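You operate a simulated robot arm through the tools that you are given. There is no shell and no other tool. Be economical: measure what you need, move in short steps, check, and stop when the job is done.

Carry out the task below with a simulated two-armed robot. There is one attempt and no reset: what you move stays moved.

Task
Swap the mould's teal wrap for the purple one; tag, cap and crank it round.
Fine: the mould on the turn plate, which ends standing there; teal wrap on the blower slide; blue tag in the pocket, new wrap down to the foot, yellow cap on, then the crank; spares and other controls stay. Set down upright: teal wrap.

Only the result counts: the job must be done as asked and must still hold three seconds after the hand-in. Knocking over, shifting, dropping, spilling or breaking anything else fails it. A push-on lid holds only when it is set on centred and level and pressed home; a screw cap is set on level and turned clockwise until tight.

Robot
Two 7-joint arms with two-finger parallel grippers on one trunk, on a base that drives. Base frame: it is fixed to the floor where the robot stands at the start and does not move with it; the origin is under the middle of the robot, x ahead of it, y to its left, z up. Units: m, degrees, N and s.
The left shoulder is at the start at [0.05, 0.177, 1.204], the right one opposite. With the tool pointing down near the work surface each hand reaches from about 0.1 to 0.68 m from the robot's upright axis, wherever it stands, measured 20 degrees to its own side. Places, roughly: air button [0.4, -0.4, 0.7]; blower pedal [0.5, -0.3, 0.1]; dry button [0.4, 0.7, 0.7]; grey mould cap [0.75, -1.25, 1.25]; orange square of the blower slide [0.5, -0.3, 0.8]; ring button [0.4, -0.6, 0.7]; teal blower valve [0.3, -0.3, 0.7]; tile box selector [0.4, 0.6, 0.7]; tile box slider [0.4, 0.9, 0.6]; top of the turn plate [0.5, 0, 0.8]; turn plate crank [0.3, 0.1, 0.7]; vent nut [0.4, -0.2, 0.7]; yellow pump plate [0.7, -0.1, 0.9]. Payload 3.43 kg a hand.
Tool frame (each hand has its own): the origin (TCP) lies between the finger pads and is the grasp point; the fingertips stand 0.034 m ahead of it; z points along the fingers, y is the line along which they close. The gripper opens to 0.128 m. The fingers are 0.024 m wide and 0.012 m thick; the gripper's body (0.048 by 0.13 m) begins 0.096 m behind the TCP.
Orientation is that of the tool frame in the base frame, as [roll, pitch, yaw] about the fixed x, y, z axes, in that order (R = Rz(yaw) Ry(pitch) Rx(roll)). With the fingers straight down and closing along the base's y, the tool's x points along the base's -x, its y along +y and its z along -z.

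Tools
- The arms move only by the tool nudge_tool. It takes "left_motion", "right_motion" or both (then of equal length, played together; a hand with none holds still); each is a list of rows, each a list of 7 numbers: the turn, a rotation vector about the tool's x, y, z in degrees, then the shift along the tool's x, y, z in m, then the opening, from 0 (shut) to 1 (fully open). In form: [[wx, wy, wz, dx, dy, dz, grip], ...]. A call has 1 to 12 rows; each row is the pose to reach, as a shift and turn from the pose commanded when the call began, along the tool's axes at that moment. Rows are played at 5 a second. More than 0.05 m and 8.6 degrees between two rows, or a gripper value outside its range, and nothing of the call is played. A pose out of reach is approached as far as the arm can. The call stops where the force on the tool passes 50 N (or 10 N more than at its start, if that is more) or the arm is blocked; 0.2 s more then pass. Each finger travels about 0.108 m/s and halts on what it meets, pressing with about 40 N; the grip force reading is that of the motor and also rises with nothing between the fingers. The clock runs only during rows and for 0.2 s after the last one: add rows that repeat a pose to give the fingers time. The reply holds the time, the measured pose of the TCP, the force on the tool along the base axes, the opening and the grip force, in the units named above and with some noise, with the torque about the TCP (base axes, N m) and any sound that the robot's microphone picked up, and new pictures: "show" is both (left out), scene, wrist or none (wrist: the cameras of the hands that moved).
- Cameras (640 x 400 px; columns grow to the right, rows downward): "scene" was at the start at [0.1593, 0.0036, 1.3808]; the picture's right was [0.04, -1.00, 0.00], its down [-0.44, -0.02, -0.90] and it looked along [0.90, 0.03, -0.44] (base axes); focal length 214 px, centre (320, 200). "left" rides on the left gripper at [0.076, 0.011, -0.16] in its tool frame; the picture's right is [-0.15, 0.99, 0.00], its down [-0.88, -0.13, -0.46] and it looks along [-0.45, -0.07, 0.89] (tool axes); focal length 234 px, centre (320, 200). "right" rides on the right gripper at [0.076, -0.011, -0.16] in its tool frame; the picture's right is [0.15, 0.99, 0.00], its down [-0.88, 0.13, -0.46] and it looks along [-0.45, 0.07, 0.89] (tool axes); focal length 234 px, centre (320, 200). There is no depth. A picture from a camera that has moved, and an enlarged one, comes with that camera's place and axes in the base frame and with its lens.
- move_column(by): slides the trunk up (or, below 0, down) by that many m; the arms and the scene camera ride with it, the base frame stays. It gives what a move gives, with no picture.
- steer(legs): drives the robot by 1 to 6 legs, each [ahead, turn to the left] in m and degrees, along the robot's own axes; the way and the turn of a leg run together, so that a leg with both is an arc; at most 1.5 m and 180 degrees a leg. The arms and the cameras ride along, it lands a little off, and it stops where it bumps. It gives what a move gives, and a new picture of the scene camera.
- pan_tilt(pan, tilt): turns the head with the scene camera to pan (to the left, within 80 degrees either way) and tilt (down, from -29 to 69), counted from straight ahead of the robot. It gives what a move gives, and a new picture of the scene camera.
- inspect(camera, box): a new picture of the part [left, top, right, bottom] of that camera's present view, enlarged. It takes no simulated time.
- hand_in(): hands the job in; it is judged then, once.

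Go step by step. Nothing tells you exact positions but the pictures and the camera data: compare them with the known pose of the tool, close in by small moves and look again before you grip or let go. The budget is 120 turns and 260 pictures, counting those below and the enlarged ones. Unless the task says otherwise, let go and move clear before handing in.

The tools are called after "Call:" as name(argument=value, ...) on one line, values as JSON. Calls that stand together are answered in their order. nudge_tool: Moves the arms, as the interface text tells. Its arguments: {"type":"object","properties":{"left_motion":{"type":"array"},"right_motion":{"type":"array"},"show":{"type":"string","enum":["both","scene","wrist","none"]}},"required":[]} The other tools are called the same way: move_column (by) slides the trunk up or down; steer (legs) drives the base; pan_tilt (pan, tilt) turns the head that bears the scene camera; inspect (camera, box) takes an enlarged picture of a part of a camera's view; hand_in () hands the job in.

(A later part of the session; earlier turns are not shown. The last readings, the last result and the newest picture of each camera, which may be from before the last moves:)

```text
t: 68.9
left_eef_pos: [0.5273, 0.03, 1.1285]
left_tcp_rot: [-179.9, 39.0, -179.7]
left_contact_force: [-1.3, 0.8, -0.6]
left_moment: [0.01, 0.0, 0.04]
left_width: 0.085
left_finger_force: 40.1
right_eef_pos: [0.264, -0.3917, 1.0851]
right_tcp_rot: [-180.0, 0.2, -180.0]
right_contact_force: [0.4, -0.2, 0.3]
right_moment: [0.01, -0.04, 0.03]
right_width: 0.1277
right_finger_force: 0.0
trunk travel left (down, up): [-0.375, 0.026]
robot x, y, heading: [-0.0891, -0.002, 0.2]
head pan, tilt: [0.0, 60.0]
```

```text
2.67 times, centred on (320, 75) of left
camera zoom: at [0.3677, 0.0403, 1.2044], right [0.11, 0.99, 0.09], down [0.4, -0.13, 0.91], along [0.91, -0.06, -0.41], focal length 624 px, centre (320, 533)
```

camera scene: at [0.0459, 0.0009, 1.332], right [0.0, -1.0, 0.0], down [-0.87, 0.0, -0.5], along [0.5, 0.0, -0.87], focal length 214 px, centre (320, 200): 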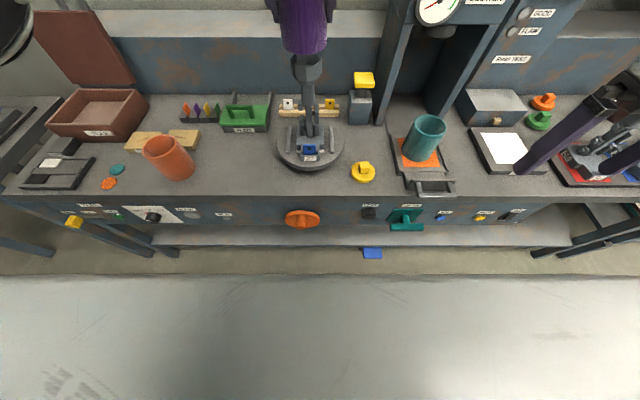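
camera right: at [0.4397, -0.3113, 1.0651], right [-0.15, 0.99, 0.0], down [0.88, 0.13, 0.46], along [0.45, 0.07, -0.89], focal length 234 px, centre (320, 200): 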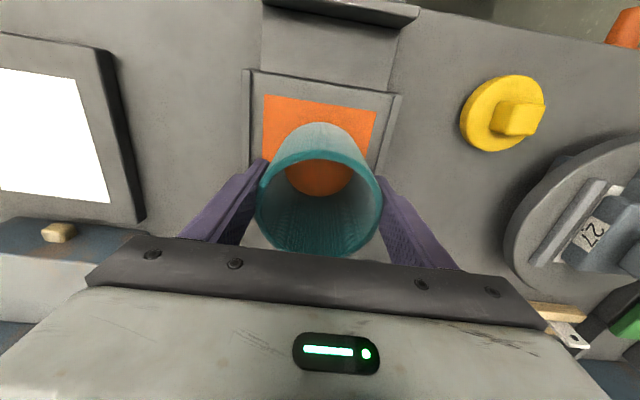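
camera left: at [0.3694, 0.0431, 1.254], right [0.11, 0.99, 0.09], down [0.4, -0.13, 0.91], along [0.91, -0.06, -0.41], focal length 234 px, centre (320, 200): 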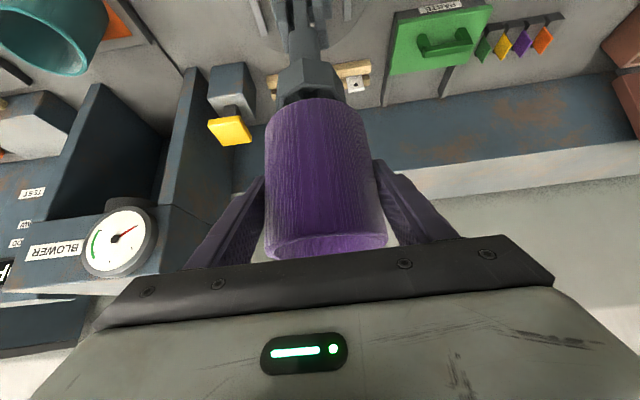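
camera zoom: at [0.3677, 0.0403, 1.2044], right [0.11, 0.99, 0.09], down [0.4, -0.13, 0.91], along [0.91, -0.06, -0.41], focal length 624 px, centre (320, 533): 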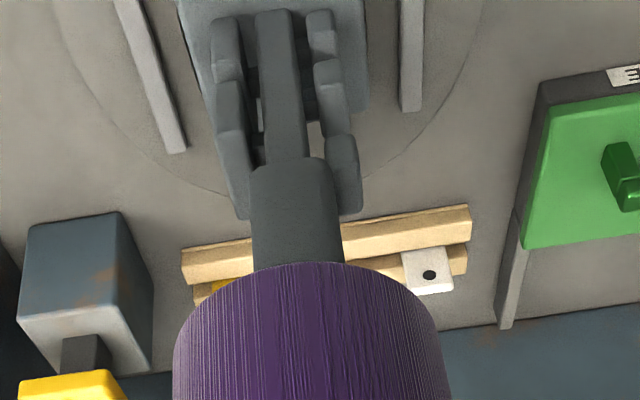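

Head is inside the wrap without contact. Lowering another 11 cm.

Call:
nudge_tool(left_motion=[[0, 0, 0, 0.0115, 0, 0.0142, 0.5], [0, 0, 0, 0.023, 0, 0.0285, 0.5], [0, 0, 0, 0.0346, 0, 0.0427, 0.5], [0, 0, 0, 0.046, 0, 0.057, 0.5], [0, 0, 0, 0.0577, 0, 0.0712, 0.5], [0, 0, 0, 0.0692, 0, 0.0855, 0.5], [0, 0, 0, 0.0692, 0, 0.0855, 0.5]], show="none")

Call:
inspect(camera="scene", box=[240, 20, 380, 180])

Call:
inspect(camera="left", box=[220, 0, 420, 150])

```text
t: 70.5
left_eef_pos: [0.5256, 0.0305, 1.0212]
left_tcp_rot: [-179.8, 39.2, -179.8]
left_contact_force: [0.1, 0.1, 0.1]
left_moment: [0.0, 0.05, 0.06]
left_width: 0.0848
left_finger_force: 39.9
right_eef_pos: [0.2645, -0.3913, 1.085]
right_tcp_rot: [-179.9, 0.1, 179.9]
right_contact_force: [-0.3, -0.3, 0.6]
right_moment: [-0.03, -0.03, 0.04]
right_width: 0.1279
right_finger_force: 0.0
trunk travel left (down, up): [-0.375, 0.026]
robot x, y, heading: [-0.0891, -0.0009, -0.0]
head pan, tilt: [0.0, 60.0]
```

```text
2.50 times, centred on (310, 100) of scene
camera zoom: at [0.046, 0.0004, 1.332], right [0.0, -1.0, 0.0], down [-0.87, 0.0, -0.5], along [0.5, 0.0, -0.87], focal length 536 px, centre (345, 450)
```

zoom: 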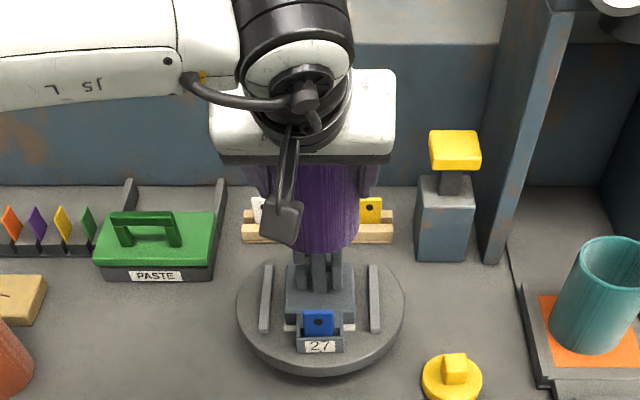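

```text
2.67 times, centred on (320, 75) of left
camera zoom: at [0.3682, 0.0412, 1.0968], right [0.11, 0.99, 0.09], down [0.4, -0.13, 0.91], along [0.91, -0.07, -0.41], focal length 624 px, centre (320, 533)
```

zoom: 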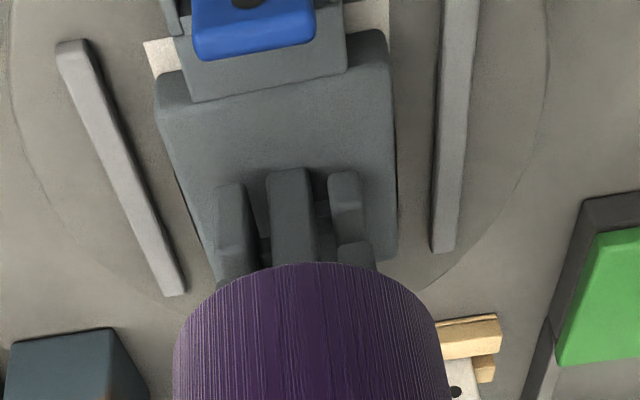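

Call:
nudge_tool(left_motion=[[0, 0, 0, 0.0063, 0, 0.0078, 0.5], [0, 0, 0, 0.0126, 0, 0.0155, 0.5], [0, 0, 0, 0.0189, 0, 0.0233, 0.5], [0, 0, 0, 0.0252, 0, 0.0311, 0.5], [0, 0, 0, 0.0315, 0, 0.0389, 0.5], [0, 0, 0, 0.0378, 0, 0.0466, 0.5], [0, 0, 0, 0.0378, 0, 0.0466, 0.5]], show="none")

Call:
inspect(camera="scene", box=[240, 20, 380, 180])

Call:
inspect(camera="left", box=[220, 0, 420, 150])

```text
t: 72.1
left_eef_pos: [0.5272, 0.0312, 0.9613]
left_tcp_rot: [-179.9, 39.1, -179.8]
left_contact_force: [0.3, 0.1, -0.4]
left_moment: [0.0, 0.0, 0.01]
left_width: 0.085
left_finger_force: 39.7
right_eef_pos: [0.2651, -0.3927, 1.0853]
right_tcp_rot: [-180.0, 0.2, -179.9]
right_contact_force: [-0.2, 0.1, 0.4]
right_moment: [0.01, 0.02, 0.02]
right_width: 0.1283
right_finger_force: 0.1
trunk travel left (down, up): [-0.375, 0.026]
robot x, y, heading: [-0.0886, 0.0031, 0.1]
head pan, tilt: [0.0, 60.0]
```

```text
2.50 times, centred on (310, 100) of scene
camera zoom: at [0.046, 0.0004, 1.332], right [0.0, -1.0, 0.0], down [-0.87, 0.0, -0.5], along [0.5, 0.0, -0.87], focal length 536 px, centre (345, 450)
```

zoom: 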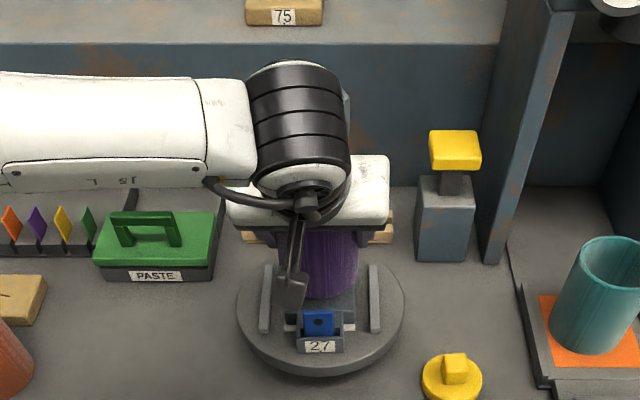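

```text
2.67 times, centred on (320, 75) of left
camera zoom: at [0.3679, 0.0413, 1.037], right [0.11, 0.99, 0.09], down [0.4, -0.13, 0.91], along [0.91, -0.06, -0.41], focal length 624 px, centre (320, 533)
```

zoom: 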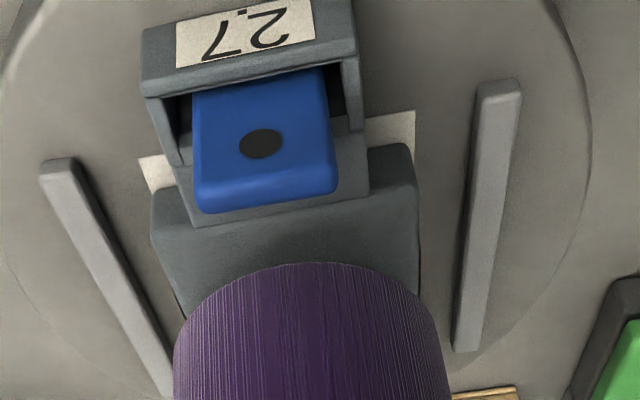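

No contact yet; final slow lowering to the foot.

Call:
nudge_tool(left_motion=[[0, 0, 0, 0.0025, 0, 0.0031, 0.5], [0, 0, 0, 0.005, 0, 0.0062, 0.5], [0, 0, 0, 0.0075, 0, 0.0093, 0.5], [0, 0, 0, 0.01, 0, 0.0124, 0.5], [0, 0, 0, 0.0126, 0, 0.0155, 0.5], [0, 0, 0, 0.0145, 0, 0.0179, 0.5], [0, 0, 0, 0.0145, 0, 0.0179, 0.5]], show="wrist")

Call:
inspect(camera="left", box=[220, 0, 420, 150])

```text
t: 73.7
left_eef_pos: [0.5266, 0.0313, 0.9391]
left_tcp_rot: [-179.9, 39.2, -179.7]
left_contact_force: [-1.0, 2.1, 9.5]
left_moment: [0.42, 0.28, 0.04]
left_width: 0.0849
left_finger_force: 39.8
right_eef_pos: [0.2628, -0.3916, 1.0856]
right_tcp_rot: [-179.9, 0.2, -179.9]
right_contact_force: [0.3, -0.1, 0.4]
right_moment: [-0.03, -0.02, 0.04]
right_width: 0.1278
right_finger_force: 0.0
trunk travel left (down, up): [-0.375, 0.026]
robot x, y, heading: [-0.0871, -0.0011, -0.1]
head pan, tilt: [0.0, 60.0]
camera left: at [0.367, 0.041, 1.0145], right [0.11, 0.99, 0.09], down [0.39, -0.13, 0.91], along [0.91, -0.06, -0.4], focal length 234 px, centre (320, 200)
```

left: 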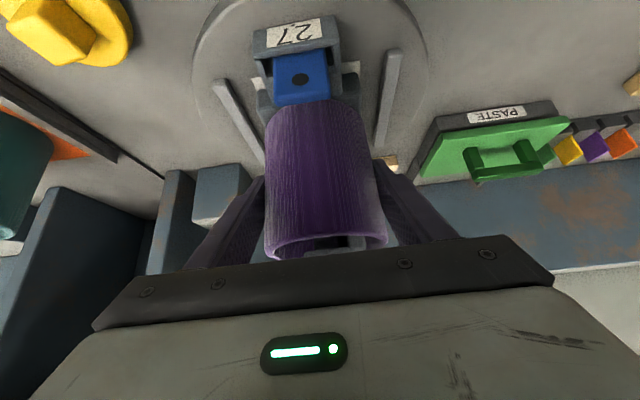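

```text
2.67 times, centred on (320, 75) of left
camera zoom: at [0.367, 0.041, 1.0145], right [0.11, 0.99, 0.09], down [0.39, -0.13, 0.91], along [0.91, -0.06, -0.4], focal length 624 px, centre (320, 533)
```

zoom: 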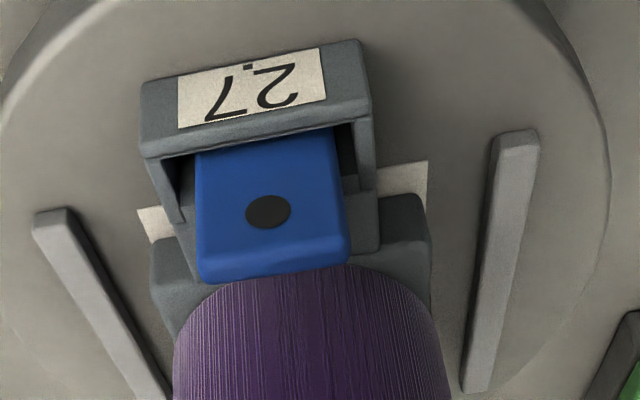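

Resting on the foot (light contact). Opening, then backing out along the tool axis.

Call:
nudge_tool(left_motion=[[0, 0, 0, 0, 0, 0, 0.72], [0, 0, 0, 0, 0, 0, 0.85], [0, 0, 0, 0, 0, 0, 1], [0, 0, 0, 0, 0, 0, 1], [0, 0, 0, 0, 0, -0.03, 1], [0, 0, 0, 0, 0, -0.065, 1], [0, 0, 0, 0, 0, -0.1, 1], [0, 0, 0, 0, 0, -0.13, 1]], show="both")

Call:
inspect(camera="left", box=[200, 40, 440, 240])

```text
t: 75.5
left_eef_pos: [0.4438, 0.031, 1.0407]
left_tcp_rot: [-179.8, 39.1, -179.6]
left_contact_force: [0.3, 0.2, 0.0]
left_moment: [-0.04, -0.01, -0.04]
left_width: 0.1282
left_finger_force: 0.0
right_eef_pos: [0.2643, -0.392, 1.0844]
right_tcp_rot: [-179.9, 0.1, -180.0]
right_contact_force: [-0.2, -0.2, -0.9]
right_moment: [0.01, -0.02, 0.01]
right_width: 0.1282
right_finger_force: 0.1
trunk travel left (down, up): [-0.375, 0.026]
robot x, y, heading: [-0.0871, -0.0016, -0.0]
head pan, tilt: [0.0, 60.0]
camera scene: at [0.0457, 0.0004, 1.332], right [0.0, -1.0, 0.0], down [-0.87, 0.0, -0.5], along [0.5, 0.0, -0.87], focal length 214 px, centre (320, 200)
camera left: at [0.2846, 0.0411, 1.1163], right [0.11, 0.99, 0.09], down [0.4, -0.13, 0.91], along [0.91, -0.06, -0.41], focal length 234 px, centre (320, 200)
```

scene: 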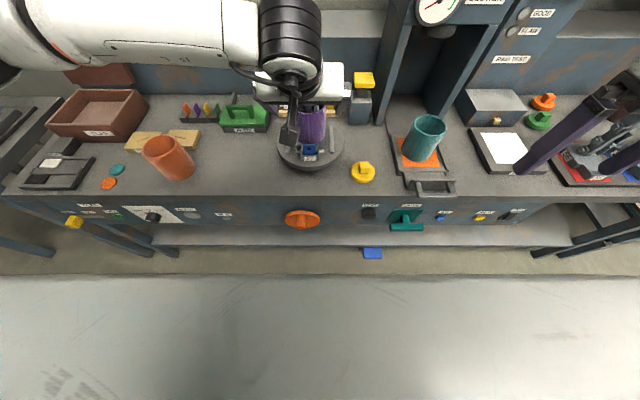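
left: 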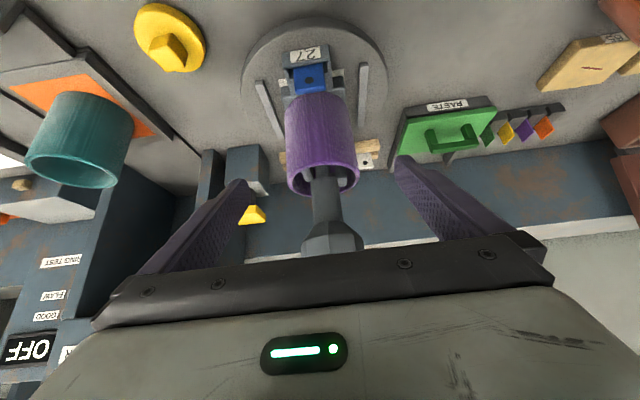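

```text
2.00 times, centred on (320, 140) of left
camera zoom: at [0.2846, 0.0411, 1.1163], right [0.11, 0.99, 0.09], down [0.4, -0.13, 0.91], along [0.91, -0.06, -0.41], focal length 468 px, centre (320, 320)
```

zoom: 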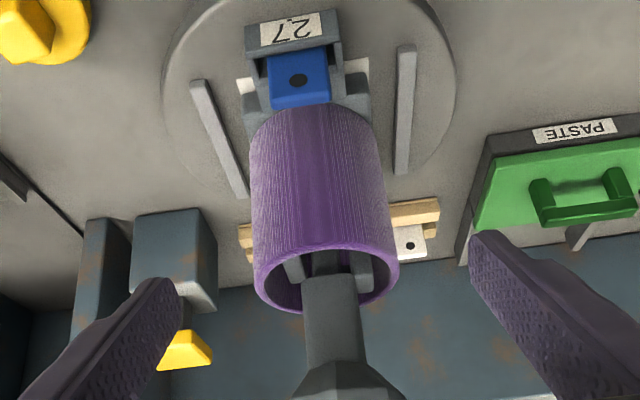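

The purple wrap is seated on the foot. Now I park the left hand out to the left, un-tilted, and then drive forward for the cap.

Call:
nudge_tool(left_motion=[[0, 0, 0, 0.0, 0, -0.03, 1], [0, 0, 0, -0.02, 0.04, -0.06, 1], [0, 6, 0, -0.04, 0.08, -0.08, 1], [0, 12, 0, -0.06, 0.12, -0.09, 1], [0, 18, 0, -0.06, 0.16, -0.09, 1], [0, 24, 0, -0.06, 0.2, -0.09, 1], [0, 31, 0, -0.06, 0.24, -0.09, 1], [0, 38, 0, -0.06, 0.28, -0.09, 1], [0, 39, 0, -0.06, 0.3, -0.09, 1]], show="none")

Call:
steer(legs=[[0.09, 0]])

Call:
inspect(camera="scene", box=[260, 60, 420, 240])

```text
refused: row 2 steps farther than a row can; nothing moved
```

```text
t: 76.6
left_eef_pos: [0.5358, 0.0305, 1.0398]
left_tcp_rot: [-179.9, 39.0, -179.8]
left_contact_force: [0.6, -0.8, 0.1]
left_moment: [0.0, 0.01, 0.02]
left_width: 0.1278
left_finger_force: 0.1
right_eef_pos: [0.3563, -0.3916, 1.0846]
right_tcp_rot: [-180.0, 0.2, 180.0]
right_contact_force: [0.1, -0.3, -0.6]
right_moment: [0.0, 0.04, 0.01]
right_width: 0.1279
right_finger_force: 0.1
trunk travel left (down, up): [-0.375, 0.026]
robot x, y, heading: [0.0013, -0.001, 0.1]
head pan, tilt: [0.0, 60.0]
camera scene: at [0.1376, 0.0006, 1.3319], right [0.0, -1.0, 0.0], down [-0.87, 0.0, -0.5], along [0.5, 0.0, -0.87], focal length 214 px, centre (320, 200)
```

scene: 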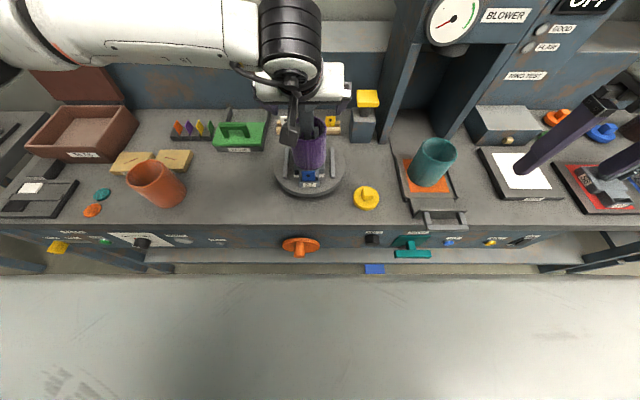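

```text
2.22 times, centred on (340, 150) of scene
camera zoom: at [0.1376, 0.0006, 1.3319], right [0.0, -1.0, 0.0], down [-0.87, 0.0, -0.5], along [0.5, 0.0, -0.87], focal length 477 px, centre (276, 311)
```

zoom: 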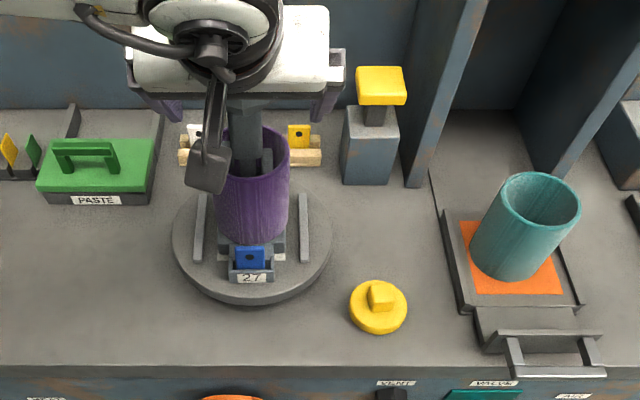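

That refused row left the hand around the head while I drove; fortunately no contact and the mould is undisturbed. I back the left hand out along its axis and away now.

Call:
nudge_tool(left_motion=[[0, 0, 0, 0.0, 0, -0.03, 1], [0, 0, 0, 0, 0, -0.06, 1], [0, 0, 0, -0.01, 0, -0.09, 1], [0, 0, 0, -0.02, 0.03, -0.11, 1], [0, 0, 0, -0.02, 0.07, -0.12, 1], [0, 6, 0, -0.02, 0.11, -0.13, 1], [0, 12, 0, -0.02, 0.15, -0.13, 1], [0, 19, 0, -0.02, 0.19, -0.13, 1], [0, 26, 0, -0.02, 0.23, -0.13, 1], [0, 33, 0, -0.02, 0.265, -0.13, 1], [0, 39, 0, -0.02, 0.3, -0.13, 1]], show="both")

Call:
inspect(camera="scene", box=[250, 60, 410, 240])

```text
t: 79.0
left_eef_pos: [0.4692, 0.3314, 1.1492]
left_tcp_rot: [-179.9, 0.0, -179.9]
left_contact_force: [0.9, 0.5, 0.3]
left_moment: [-0.02, -0.06, -0.02]
left_width: 0.1279
left_finger_force: 0.1
right_eef_pos: [0.3559, -0.3902, 1.0854]
right_tcp_rot: [-180.0, 0.2, -180.0]
right_contact_force: [-0.3, -0.2, -0.2]
right_moment: [0.0, 0.03, 0.01]
right_width: 0.1282
right_finger_force: 0.0
trunk travel left (down, up): [-0.375, 0.026]
robot x, y, heading: [0.002, -0.0007, 0.1]
head pan, tilt: [0.0, 60.0]
camera scene: at [0.1366, 0.0011, 1.332], right [0.0, -1.0, 0.0], down [-0.87, 0.0, -0.5], along [0.5, 0.0, -0.87], focal length 214 px, centre (320, 200)
camera left: at [0.394, 0.3445, 1.3082], right [0.14, 0.99, 0.0], down [0.88, -0.13, 0.46], along [0.45, -0.07, -0.89], focal length 234 px, centre (320, 200)
```

scene: 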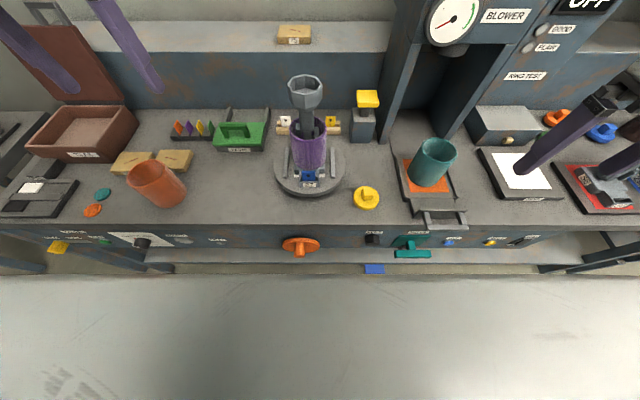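
left: 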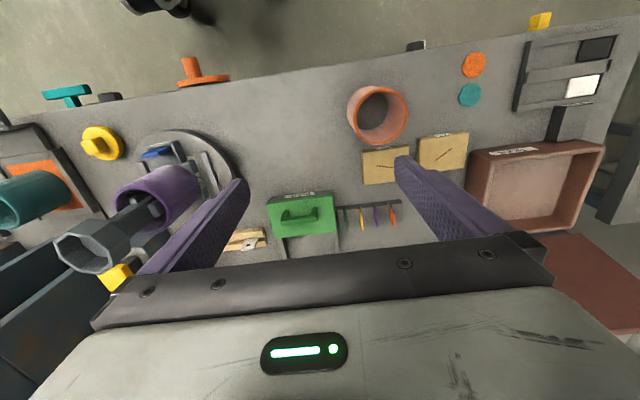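

```text
2.22 times, centred on (330, 150) of scene
camera zoom: at [0.1366, 0.0011, 1.332], right [0.0, -1.0, 0.0], down [-0.87, 0.0, -0.5], along [0.5, 0.0, -0.87], focal length 477 px, centre (298, 311)
```

zoom: 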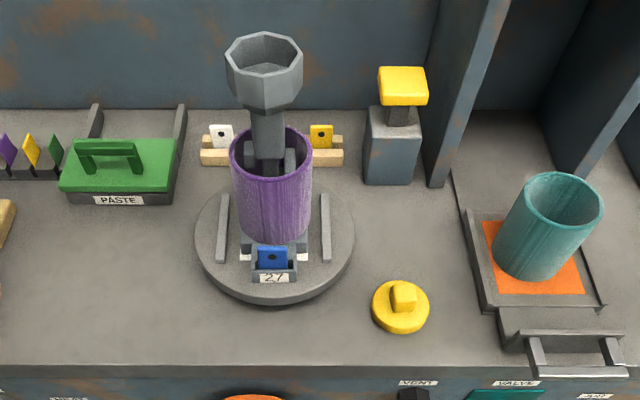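

All good. Next the yellow cap near (0.446, -0.132): right hand goes above it.

Call:
nudge_tool(right_motion=[[0, 0, 0, -0.015, 0.043, 0.0, 1], [0, 0, 0, -0.03, 0.086, 0.0, 1], [0, 0, 0, -0.045, 0.129, 0.0, 0.9], [0, 0, 0, -0.06, 0.172, 0.0, 0.8], [0, 0, 0, -0.075, 0.215, 0.0, 0.7], [0, 0, 0, -0.09, 0.258, 0.02, 0.6], [0, 0, 0, -0.09, 0.258, 0.06, 0.6], [0, 0, 0, -0.09, 0.258, 0.09, 0.6]], show="wrist")

Call:
inspect(camera="right", box=[240, 60, 420, 220])

```text
t: 80.8
left_eef_pos: [0.4695, 0.3321, 1.1491]
left_tcp_rot: [-179.9, 0.0, -179.9]
left_contact_force: [1.0, -0.5, 0.3]
left_moment: [-0.02, -0.02, -0.01]
left_width: 0.1279
left_finger_force: 0.1
right_eef_pos: [0.4471, -0.1315, 0.9944]
right_tcp_rot: [-179.9, 0.2, -179.9]
right_contact_force: [0.2, 0.5, 0.6]
right_moment: [0.04, -0.06, 0.02]
right_width: 0.0767
right_finger_force: 0.1
trunk travel left (down, up): [-0.375, 0.026]
robot x, y, heading: [0.0037, -0.0001, 0.2]
head pan, tilt: [0.0, 60.0]
camera right: at [0.371, -0.141, 1.1543], right [-0.15, 0.99, 0.0], down [0.88, 0.13, 0.46], along [0.45, 0.07, -0.89], focal length 234 px, centre (320, 200)
```

right: 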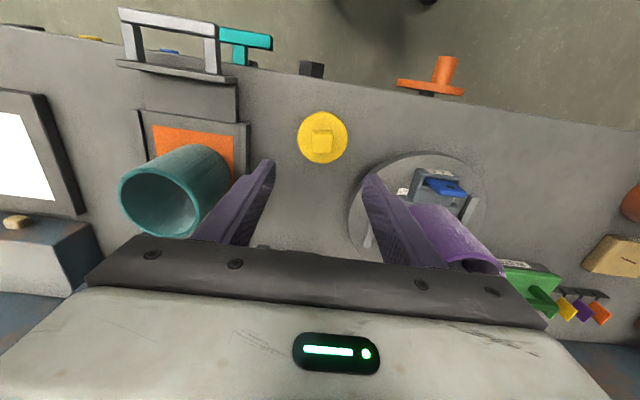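

```text
2.50 times, centred on (330, 140) of right
camera zoom: at [0.371, -0.141, 1.1543], right [-0.15, 0.99, 0.0], down [0.88, 0.13, 0.46], along [0.45, 0.07, -0.89], focal length 585 px, centre (295, 350)
```

zoom: 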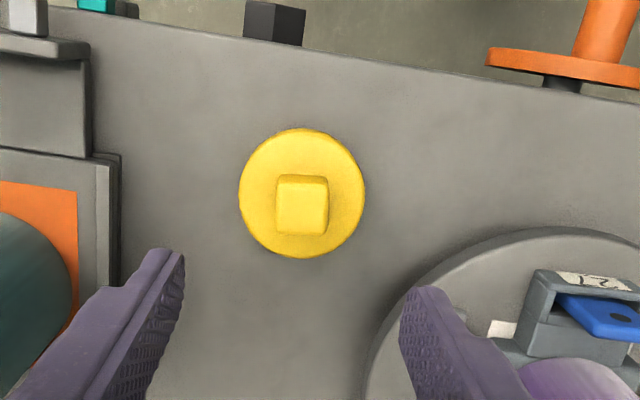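

Cap centre ≈(0.444, -0.125), handle block turned ~8.6°. I yaw to match and lower partway.

Call:
nudge_tool(right_motion=[[0, 0, -4.3, 0.001, 0.003, 0.03, 0.5], [0, 0, -8.6, 0.003, 0.0065, 0.06, 0.5], [0, 0, -8.6, 0.003, 0.0065, 0.09, 0.5], [0, 0, -8.6, 0.003, 0.0065, 0.09, 0.5]], show="none")

Call:
inspect(camera="right", box=[220, 60, 420, 220])

Call:
inspect(camera="scene", box=[310, 150, 420, 230])

```text
t: 81.8
left_eef_pos: [0.4695, 0.3329, 1.1492]
left_tcp_rot: [-179.9, 0.1, -179.9]
left_contact_force: [-0.2, -0.6, 0.1]
left_moment: [0.04, -0.04, 0.01]
left_width: 0.1281
left_finger_force: 0.1
right_eef_pos: [0.4399, -0.1278, 0.9012]
right_tcp_rot: [-179.8, 0.1, -171.4]
right_contact_force: [0.4, -0.5, 0.7]
right_moment: [-0.01, 0.0, 0.05]
right_width: 0.0638
right_finger_force: 0.1
trunk travel left (down, up): [-0.375, 0.026]
robot x, y, heading: [0.0006, -0.0028, 0.5]
head pan, tilt: [0.0, 60.0]
```

```text
2.50 times, centred on (320, 140) of right
camera zoom: at [0.3678, -0.1485, 1.0618], right [-0.29, 0.96, 0.0], down [0.85, 0.26, 0.46], along [0.44, 0.13, -0.89], focal length 585 px, centre (320, 350)
```

zoom: 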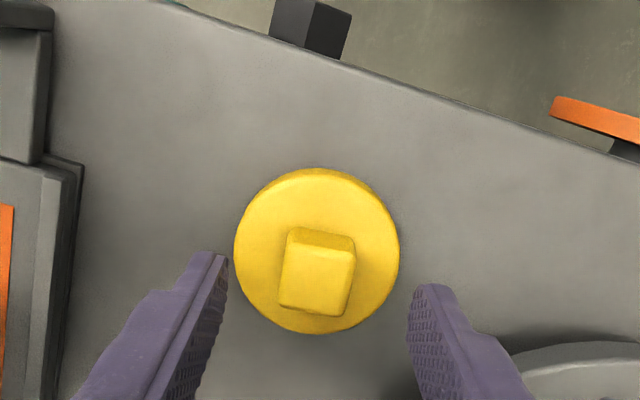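

```text
5.00 times, centred on (365, 190) of scene
camera zoom: at [0.1366, 0.0008, 1.332], right [0.0, -1.0, 0.0], down [-0.87, 0.0, -0.5], along [0.5, 0.0, -0.87], focal length 1072 px, centre (95, 250)
```

zoom: 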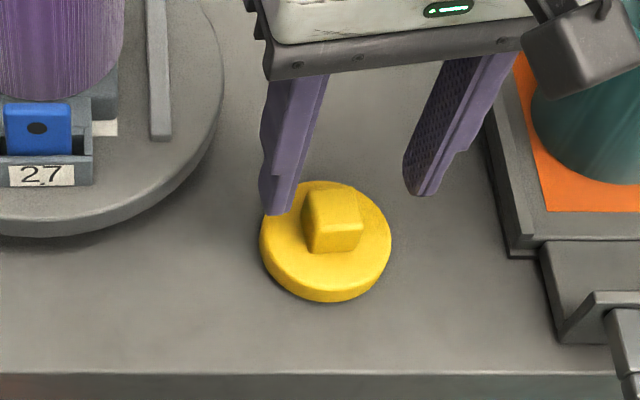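

Orientation matches the block. Shift 4 mm, lower to the block and close.

Call:
nudge_tool(right_motion=[[0, 0, 0, -0.004, -0.0005, 0.015, 0.5], [0, 0, 0, -0.004, -0.0005, 0.03, 0.5], [0, 0, 0, -0.004, -0.0005, 0.04, 0.5], [0, 0, 0, -0.004, -0.0005, 0.04, 0.3], [0, 0, 0, -0.004, -0.0005, 0.04, 0.1], [0, 0, 0, -0.004, -0.0005, 0.04, 0.1], [0, 0, 0, -0.004, -0.0005, 0.04, 0.1]], show="none")

Call:
inspect(camera="right", box=[220, 80, 420, 240])

```text
t: 83.4
left_eef_pos: [0.4692, 0.3318, 1.1497]
left_tcp_rot: [-179.9, 0.0, -179.8]
left_contact_force: [-0.4, -0.7, 0.3]
left_moment: [0.03, -0.02, -0.01]
left_width: 0.1283
left_finger_force: 0.0
right_eef_pos: [0.4479, -0.1268, 0.8647]
right_tcp_rot: [-179.8, 0.2, -171.4]
right_contact_force: [0.3, 0.1, 0.7]
right_moment: [0.01, -0.03, -0.02]
right_width: 0.0268
right_finger_force: 39.7
trunk travel left (down, up): [-0.375, 0.026]
robot x, y, heading: [0.0052, 0.0006, 0.1]
head pan, tilt: [0.0, 60.0]
```

```text
2.50 times, centred on (320, 160) of right
camera zoom: at [0.375, -0.1481, 1.025], right [-0.29, 0.96, 0.0], down [0.85, 0.26, 0.46], along [0.44, 0.13, -0.89], focal length 585 px, centre (320, 300)
```

zoom: 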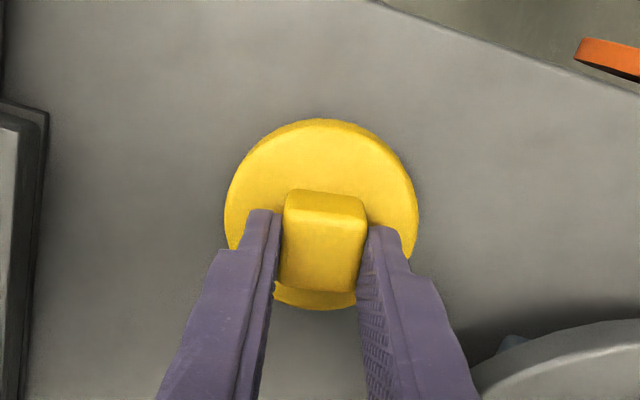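

Cap gripped. Lifting straight up.

Call:
nudge_tool(right_motion=[[0, 0, 0, 0, 0, -0.02, 0.1], [0, 0, 0, 0, 0, -0.06, 0.1], [0, 0, 0, 0, 0, -0.105, 0.1], [0, 0, 0, 0, 0, -0.15, 0.1], [0, 0, 0, 0, 0, -0.195, 0.1], [0, 0, 0, 0, 0, -0.24, 0.1], [0, 0, 0, 0, 0, -0.285, 0.1], [0, 0, 0, 0, 0, -0.315, 0.1], [0, 0, 0, 0, 0, -0.315, 0.1]], show="both")

Call:
inspect(camera="scene", box=[270, 20, 430, 130])

```text
t: 85.4
left_eef_pos: [0.4696, 0.3334, 1.1487]
left_tcp_rot: [-179.9, 0.1, -179.8]
left_contact_force: [-0.3, -0.1, 0.4]
left_moment: [0.0, -0.01, 0.01]
left_width: 0.128
left_finger_force: 0.0
right_eef_pos: [0.4456, -0.1273, 1.1786]
right_tcp_rot: [-179.9, 0.1, -171.4]
right_contact_force: [0.2, -0.2, -0.3]
right_moment: [0.01, -0.02, 0.03]
right_width: 0.0268
right_finger_force: 40.0
trunk travel left (down, up): [-0.375, 0.026]
robot x, y, heading: [0.0029, 0.0019, -0.1]
head pan, tilt: [0.0, 60.0]
camera scene: at [0.1368, 0.0006, 1.332], right [0.0, -1.0, 0.0], down [-0.87, 0.0, -0.5], along [0.5, 0.0, -0.87], focal length 214 px, centre (320, 200)
camera right: at [0.3736, -0.1483, 1.3384], right [-0.29, 0.96, 0.0], down [0.85, 0.26, 0.46], along [0.44, 0.13, -0.89], focal length 234 px, centre (320, 200)
```

scene: 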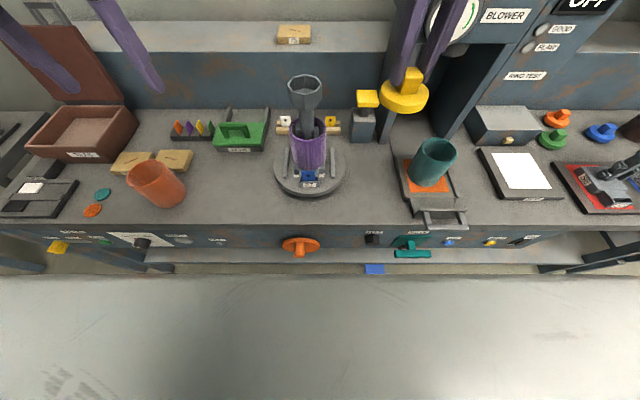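
right: 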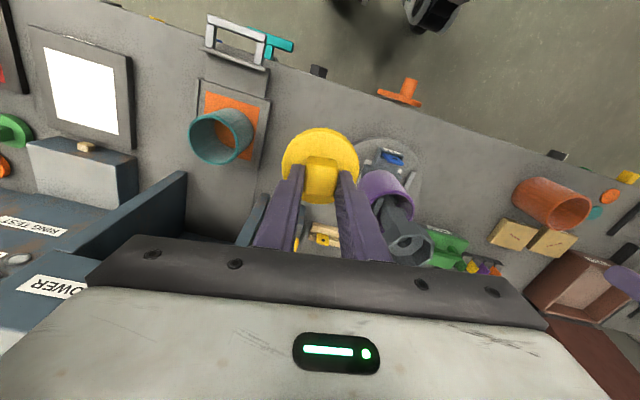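

```text
3.64 times, centred on (350, 75) of scene
camera zoom: at [0.1368, 0.0006, 1.332], right [0.0, -1.0, 0.0], down [-0.87, 0.0, -0.5], along [0.5, 0.0, -0.87], focal length 780 px, centre (211, 654)
```

zoom: 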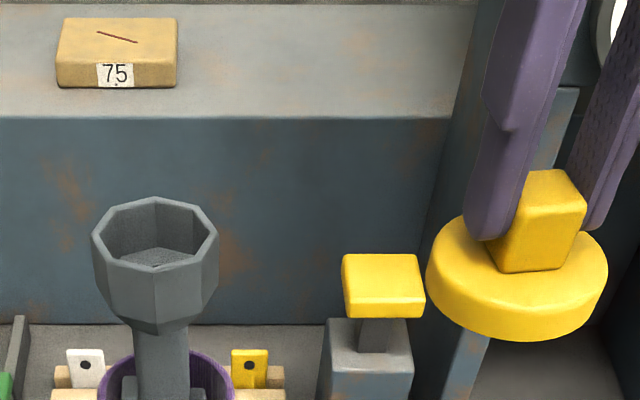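

Head top centre measured at (0.535, 0.0305, 1.083). Moving the cap over it (about 35 mm above).

Call:
nudge_tool(right_motion=[[0, 0, 0, -0.023, 0.029, 0, 0.1], [0, 0, 0, -0.046, 0.058, 0, 0.1], [0, 0, 0, -0.069, 0.088, 0, 0.1], [0, 0, 0, -0.092, 0.117, 0, 0.1], [0, 0, 0, -0.1129, 0.1437, 0, 0.1], [0, 0, 0, -0.1129, 0.1437, 0, 0.1]], show="none")

Call:
inspect(camera="scene", box=[250, 10, 360, 110])

Call:
inspect(camera="right", box=[220, 80, 420, 240])

Call:
inspect(camera="left", box=[0, 80, 260, 320])

```text
t: 86.8
left_eef_pos: [0.4688, 0.3308, 1.1473]
left_tcp_rot: [-179.9, 0.2, -179.8]
left_contact_force: [-0.1, -0.2, -0.3]
left_moment: [-0.02, 0.02, -0.03]
left_width: 0.1283
left_finger_force: 0.1
right_eef_pos: [0.5393, 0.0309, 1.1772]
right_tcp_rot: [-179.8, 0.3, -171.4]
right_contact_force: [-1.1, -0.6, -0.5]
right_moment: [0.03, 0.0, 0.02]
right_width: 0.0267
right_finger_force: 40.0
trunk travel left (down, up): [-0.375, 0.026]
robot x, y, heading: [0.0061, 0.0004, 0.2]
head pan, tilt: [0.0, 60.0]
```

```text
4.00 times, centred on (305, 60) of scene
camera zoom: at [0.1367, -0.0001, 1.332], right [0.0, -1.0, 0.0], down [-0.87, 0.0, -0.5], along [0.5, 0.0, -0.87], focal length 858 px, centre (380, 760)
```

zoom: 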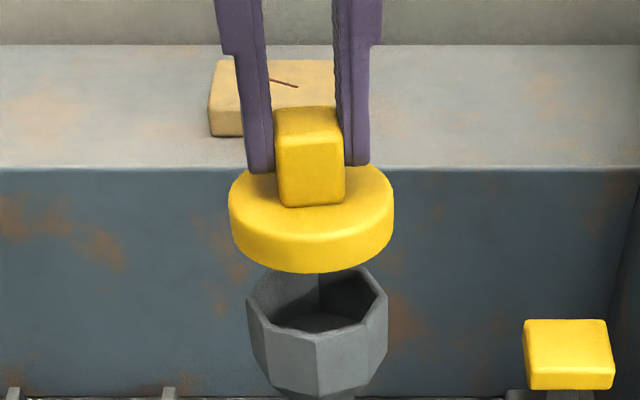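

```text
2.50 times, centred on (320, 160) of right
camera zoom: at [0.4655, 0.0095, 1.3371], right [-0.29, 0.96, 0.0], down [0.85, 0.26, 0.46], along [0.44, 0.13, -0.89], focal length 585 px, centre (320, 300)
```

zoom: 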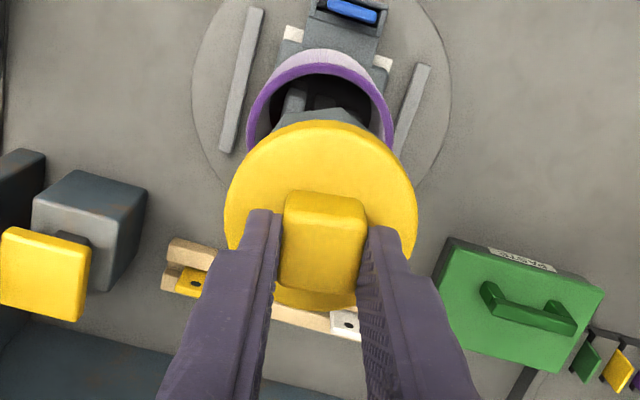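

```text
1.67 times, centred on (130, 200) of left
camera zoom: at [0.3941, 0.3425, 1.3082], right [0.14, 0.99, 0.0], down [0.88, -0.13, 0.46], along [0.45, -0.07, -0.89], focal length 390 px, centre (637, 200)
```

zoom: 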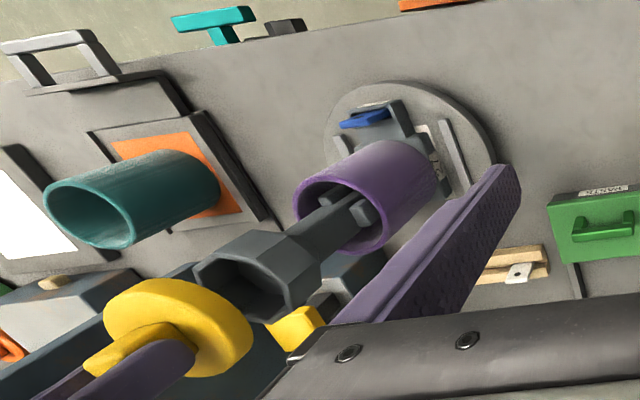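

y is matched; x within a few mm. Lower 25 mm to just above the rim and re-check.

Call:
nudge_tool(right_motion=[[0, 0, 0, -0.001, 0, 0.008, 0.1], [0, 0, 0, -0.001, 0, 0.016, 0.1], [0, 0, 0, -0.001, 0, 0.024, 0.1], [0, 0, 0, -0.001, 0, 0.024, 0.1]], show="none")

Call:
inspect(camera="scene", box=[270, 30, 350, 110])

Call:
inspect(camera="left", box=[0, 160, 160, 300])

```text
t: 87.8
left_eef_pos: [0.4703, 0.3327, 1.1478]
left_tcp_rot: [-179.9, 0.1, -179.7]
left_contact_force: [-0.8, -0.2, -0.2]
left_moment: [0.02, -0.01, 0.0]
left_width: 0.1279
left_finger_force: 0.1
right_eef_pos: [0.5383, 0.0337, 1.156]
right_tcp_rot: [-179.9, 0.3, -171.4]
right_contact_force: [0.1, 0.4, -0.7]
right_moment: [0.03, 0.02, 0.02]
right_width: 0.027
right_finger_force: 40.1
trunk travel left (down, up): [-0.375, 0.026]
robot x, y, heading: [0.0061, -0.0008, 0.1]
head pan, tilt: [0.0, 60.0]
```

```text
5.00 times, centred on (310, 70) of scene
camera zoom: at [0.1367, 0.0007, 1.332], right [0.0, -1.0, 0.0], down [-0.87, 0.0, -0.5], along [0.5, 0.0, -0.87], focal length 1072 px, centre (370, 850)
```

zoom: 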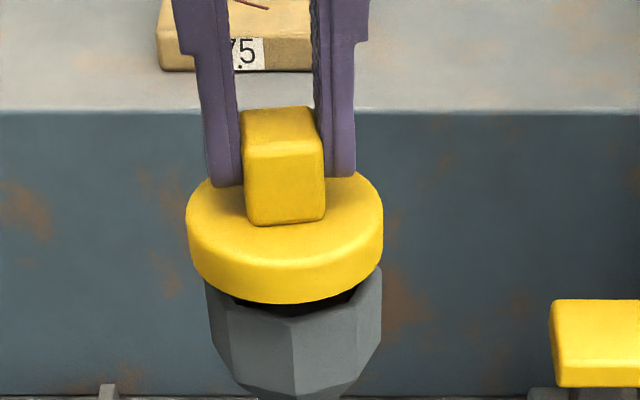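

```text
2.86 times, centred on (80, 230) of left
camera zoom: at [0.394, 0.3432, 1.308], right [0.14, 0.99, 0.0], down [0.88, -0.13, 0.46], along [0.45, -0.07, -0.89], focal length 669 px, centre (1006, 114)
```

zoom: 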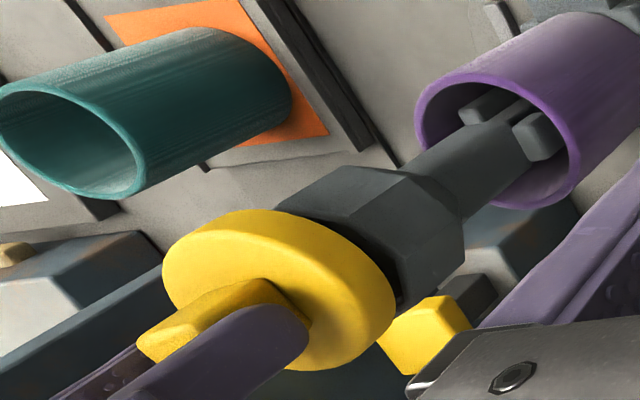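

Shift -2.5 mm in y, and lower gently to contact.

Call:
nudge_tool(right_motion=[[0, 0, 0, 0.0004, -0.0025, 0.001, 0.1], [0, 0, 0, 0.0004, -0.0025, 0.003, 0.1], [0, 0, 0, 0.0004, -0.0025, 0.005, 0.1], [0, 0, 0, 0.0004, -0.0025, 0.007, 0.1], [0, 0, 0, 0.0004, -0.0025, 0.009, 0.1], [0, 0, 0, 0.0004, -0.0025, 0.009, 0.1]], show="none")

Call:
inspect(camera="scene", box=[270, 30, 350, 110])

Call:
inspect(camera="left", box=[0, 160, 160, 300])

```text
t: 89.2
left_eef_pos: [0.4708, 0.3321, 1.1486]
left_tcp_rot: [-179.9, 0.2, -179.7]
left_contact_force: [0.1, 0.5, 0.5]
left_moment: [-0.02, -0.02, 0.01]
left_width: 0.1283
left_finger_force: 0.1
right_eef_pos: [0.5375, 0.0292, 1.1465]
right_tcp_rot: [-179.8, 0.2, -171.4]
right_contact_force: [0.0, 0.1, 0.1]
right_moment: [-0.04, -0.05, -0.01]
right_width: 0.0269
right_finger_force: 40.3
trunk travel left (down, up): [-0.375, 0.026]
robot x, y, heading: [0.0002, -0.0019, 0.1]
head pan, tilt: [0.0, 60.0]
```

```text
5.00 times, centred on (310, 70) of scene
camera zoom: at [0.1367, 0.0007, 1.332], right [0.0, -1.0, 0.0], down [-0.87, 0.0, -0.5], along [0.5, 0.0, -0.87], focal length 1072 px, centre (370, 850)
```

zoom: 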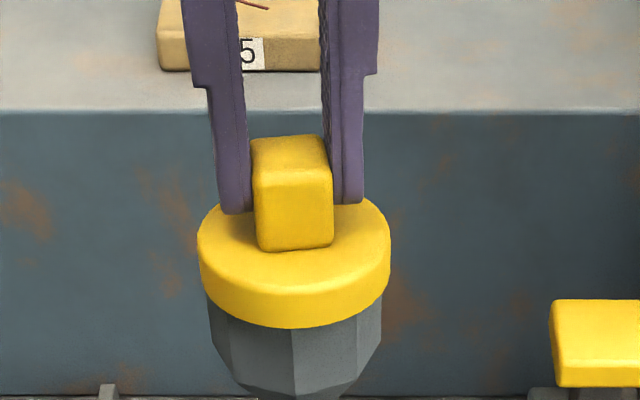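

```text
2.86 times, centred on (80, 230) of left
camera zoom: at [0.394, 0.3432, 1.308], right [0.14, 0.99, 0.0], down [0.88, -0.13, 0.46], along [0.45, -0.07, -0.89], focal length 669 px, centre (1006, 114)
```

zoom: 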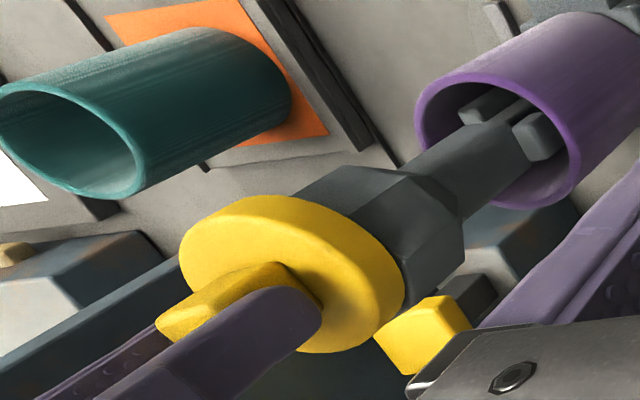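

Concentric in the picture. Continue down until it touches.

Call:
nudge_tool(right_motion=[[0, 0, 0, 0, 0, 0.002, 0.1], [0, 0, 0, 0, 0, 0.004, 0.1], [0, 0, 0, 0, 0, 0.006, 0.1], [0, 0, 0, 0, 0, 0.008, 0.1], [0, 0, 0, 0, 0, 0.01, 0.1], [0, 0, 0, 0, 0, 0.01, 0.1]], show="none")

Call:
inspect(camera="scene", box=[270, 30, 350, 110])

Call:
inspect(camera="left", box=[0, 160, 160, 300])

```text
t: 90.6
left_eef_pos: [0.4681, 0.3321, 1.1488]
left_tcp_rot: [180.0, 0.0, -179.8]
left_contact_force: [0.0, -0.9, 0.3]
left_moment: [-0.01, 0.02, 0.03]
left_width: 0.1277
left_finger_force: 0.0
right_eef_pos: [0.5367, 0.0304, 1.1397]
right_tcp_rot: [-179.9, 0.6, -171.5]
right_contact_force: [9.4, 0.4, 27.4]
right_moment: [0.06, -0.33, -0.02]
right_width: 0.0267
right_finger_force: 39.7
trunk travel left (down, up): [-0.375, 0.026]
robot x, y, heading: [0.0036, 0.0007, 0.4]
head pan, tilt: [0.0, 60.0]
```

```text
5.00 times, centred on (310, 70) of scene
camera zoom: at [0.1355, 0.0006, 1.3322], right [0.0, -1.0, 0.0], down [-0.87, 0.0, -0.5], along [0.5, 0.0, -0.87], focal length 1072 px, centre (370, 850)
```

zoom: 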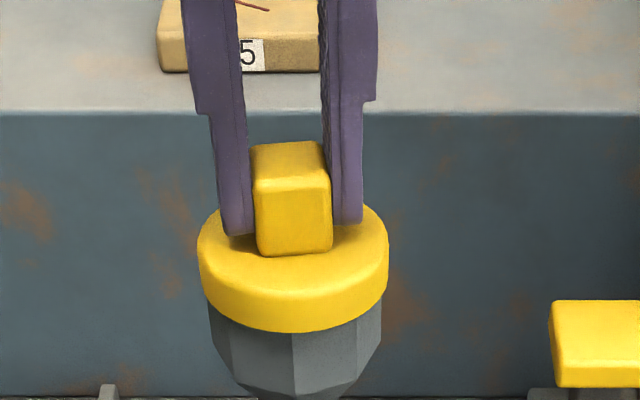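

```text
2.86 times, centred on (80, 230) of left
camera zoom: at [0.3929, 0.3432, 1.3086], right [0.14, 0.99, 0.0], down [0.88, -0.13, 0.46], along [0.45, -0.07, -0.89], focal length 669 px, centre (1006, 114)
```

zoom: 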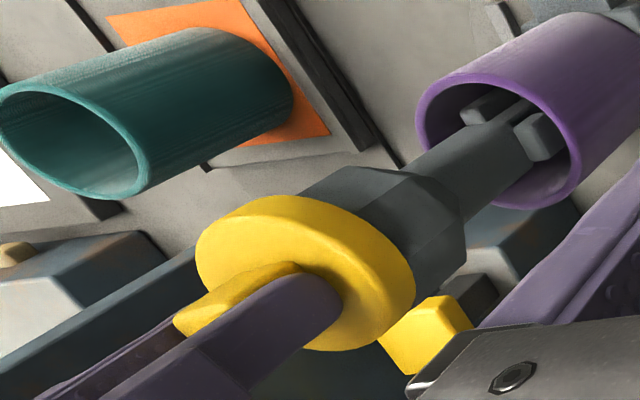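

Touching at the -x side and being pushed +x, so the cap wants to go ~2 mm forward. Ease up, shift, and press.

Call:
nudge_tool(right_motion=[[0, 0, 0, 0, 0, -0.006, 0.1], [0, 0, 0, -0.0025, -0.0004, -0.006, 0.1], [0, 0, 0, -0.0025, -0.0004, -0.002, 0.1], [0, 0, 0, -0.0025, -0.0004, 0.002, 0.1], [0, 0, 0, -0.0025, -0.0004, 0.005, 0.1], [0, 0, 0, -0.0025, -0.0004, 0.008, 0.1]], show="none")

Call:
inspect(camera="scene", box=[270, 30, 350, 110])

Call:
inspect(camera="left", box=[0, 160, 160, 300])

```text
t: 92.0
left_eef_pos: [0.4672, 0.3323, 1.1514]
left_tcp_rot: [-179.9, 0.2, -179.8]
left_contact_force: [-0.2, -0.3, 0.4]
left_moment: [-0.01, -0.01, 0.02]
left_width: 0.1276
left_finger_force: 0.1
right_eef_pos: [0.5373, 0.0309, 1.1357]
right_tcp_rot: [180.0, 0.8, -171.3]
right_contact_force: [4.6, 0.7, 43.9]
right_moment: [-0.1, 0.51, 0.0]
right_width: 0.0268
right_finger_force: 40.1
trunk travel left (down, up): [-0.375, 0.026]
robot x, y, heading: [0.0001, 0.002, 0.0]
head pan, tilt: [0.0, 60.0]
```

```text
5.00 times, centred on (310, 70) of scene
camera zoom: at [0.1334, 0.0005, 1.3329], right [0.0, -1.0, 0.0], down [-0.86, 0.0, -0.5], along [0.5, 0.0, -0.86], focal length 1072 px, centre (370, 850)
```

zoom: 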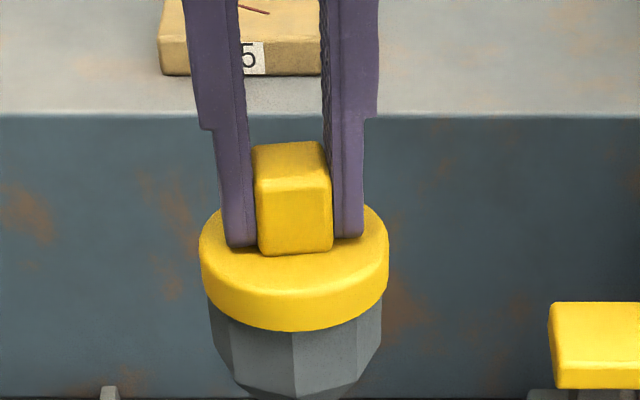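

```text
2.86 times, centred on (80, 230) of left
camera zoom: at [0.3908, 0.3431, 1.3098], right [0.14, 0.99, 0.0], down [0.88, -0.13, 0.46], along [0.45, -0.07, -0.89], focal length 669 px, centre (1006, 114)
```

zoom: 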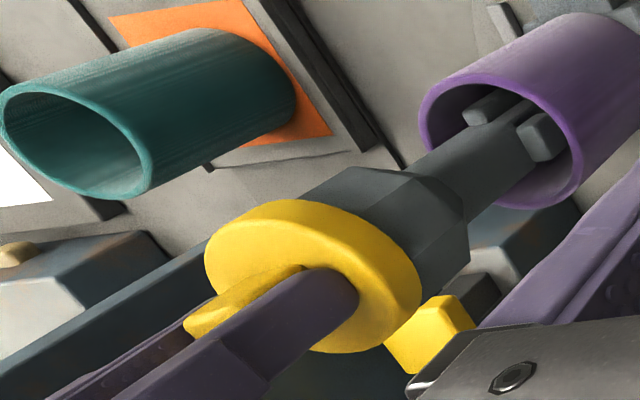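

The cap rests on the head with ~44 N pressed. I test whether it has latched by lifting a few mm and watching the force.

Call:
nudge_tool(right_motion=[[0, 0, 0, 0, 0, -0.004, 0.1], [0, 0, 0, 0, 0, -0.008, 0.1], [0, 0, 0, 0, 0, -0.012, 0.1], [0, 0, 0, 0, 0, -0.012, 0.1]], show="none")

Call:
inspect(camera="scene", box=[270, 30, 350, 110])

Call:
inspect(camera="left", box=[0, 160, 160, 300])

```text
t: 93.0
left_eef_pos: [0.4701, 0.3326, 1.1485]
left_tcp_rot: [-180.0, 0.1, -179.8]
left_contact_force: [-0.9, 0.8, 0.6]
left_moment: [-0.01, -0.01, -0.01]
left_width: 0.1281
left_finger_force: 0.1
right_eef_pos: [0.5397, 0.0292, 1.1394]
right_tcp_rot: [-179.8, 0.2, -171.3]
right_contact_force: [0.2, -0.1, 0.2]
right_moment: [0.03, 0.0, -0.04]
right_width: 0.0267
right_finger_force: 40.1
trunk travel left (down, up): [-0.375, 0.026]
robot x, y, heading: [0.0027, -0.0025, 0.1]
head pan, tilt: [0.0, 60.0]
```

```text
5.00 times, centred on (310, 70) of scene
camera zoom: at [0.1366, 0.0006, 1.3318], right [0.0, -1.0, 0.0], down [-0.87, 0.0, -0.5], along [0.5, 0.0, -0.87], focal length 1072 px, centre (370, 850)
```

zoom: 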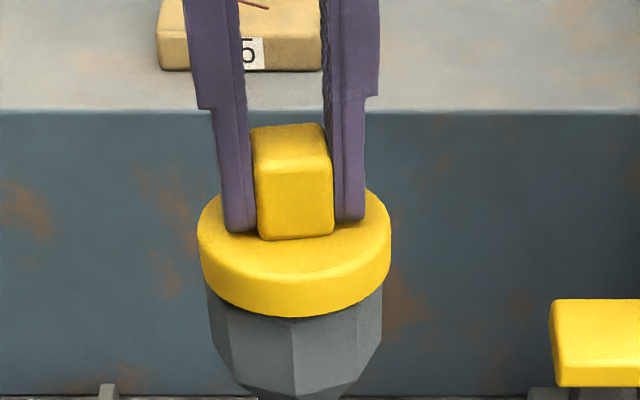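

```text
2.86 times, centred on (80, 230) of left
camera zoom: at [0.3939, 0.3432, 1.3079], right [0.14, 0.99, 0.0], down [0.88, -0.13, 0.46], along [0.45, -0.07, -0.89], focal length 669 px, centre (1006, 114)
```

zoom: 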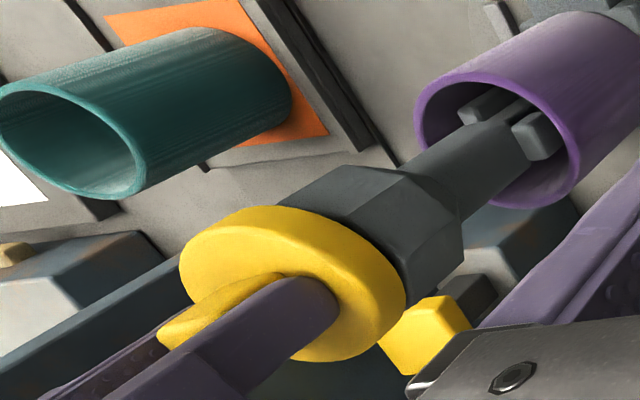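

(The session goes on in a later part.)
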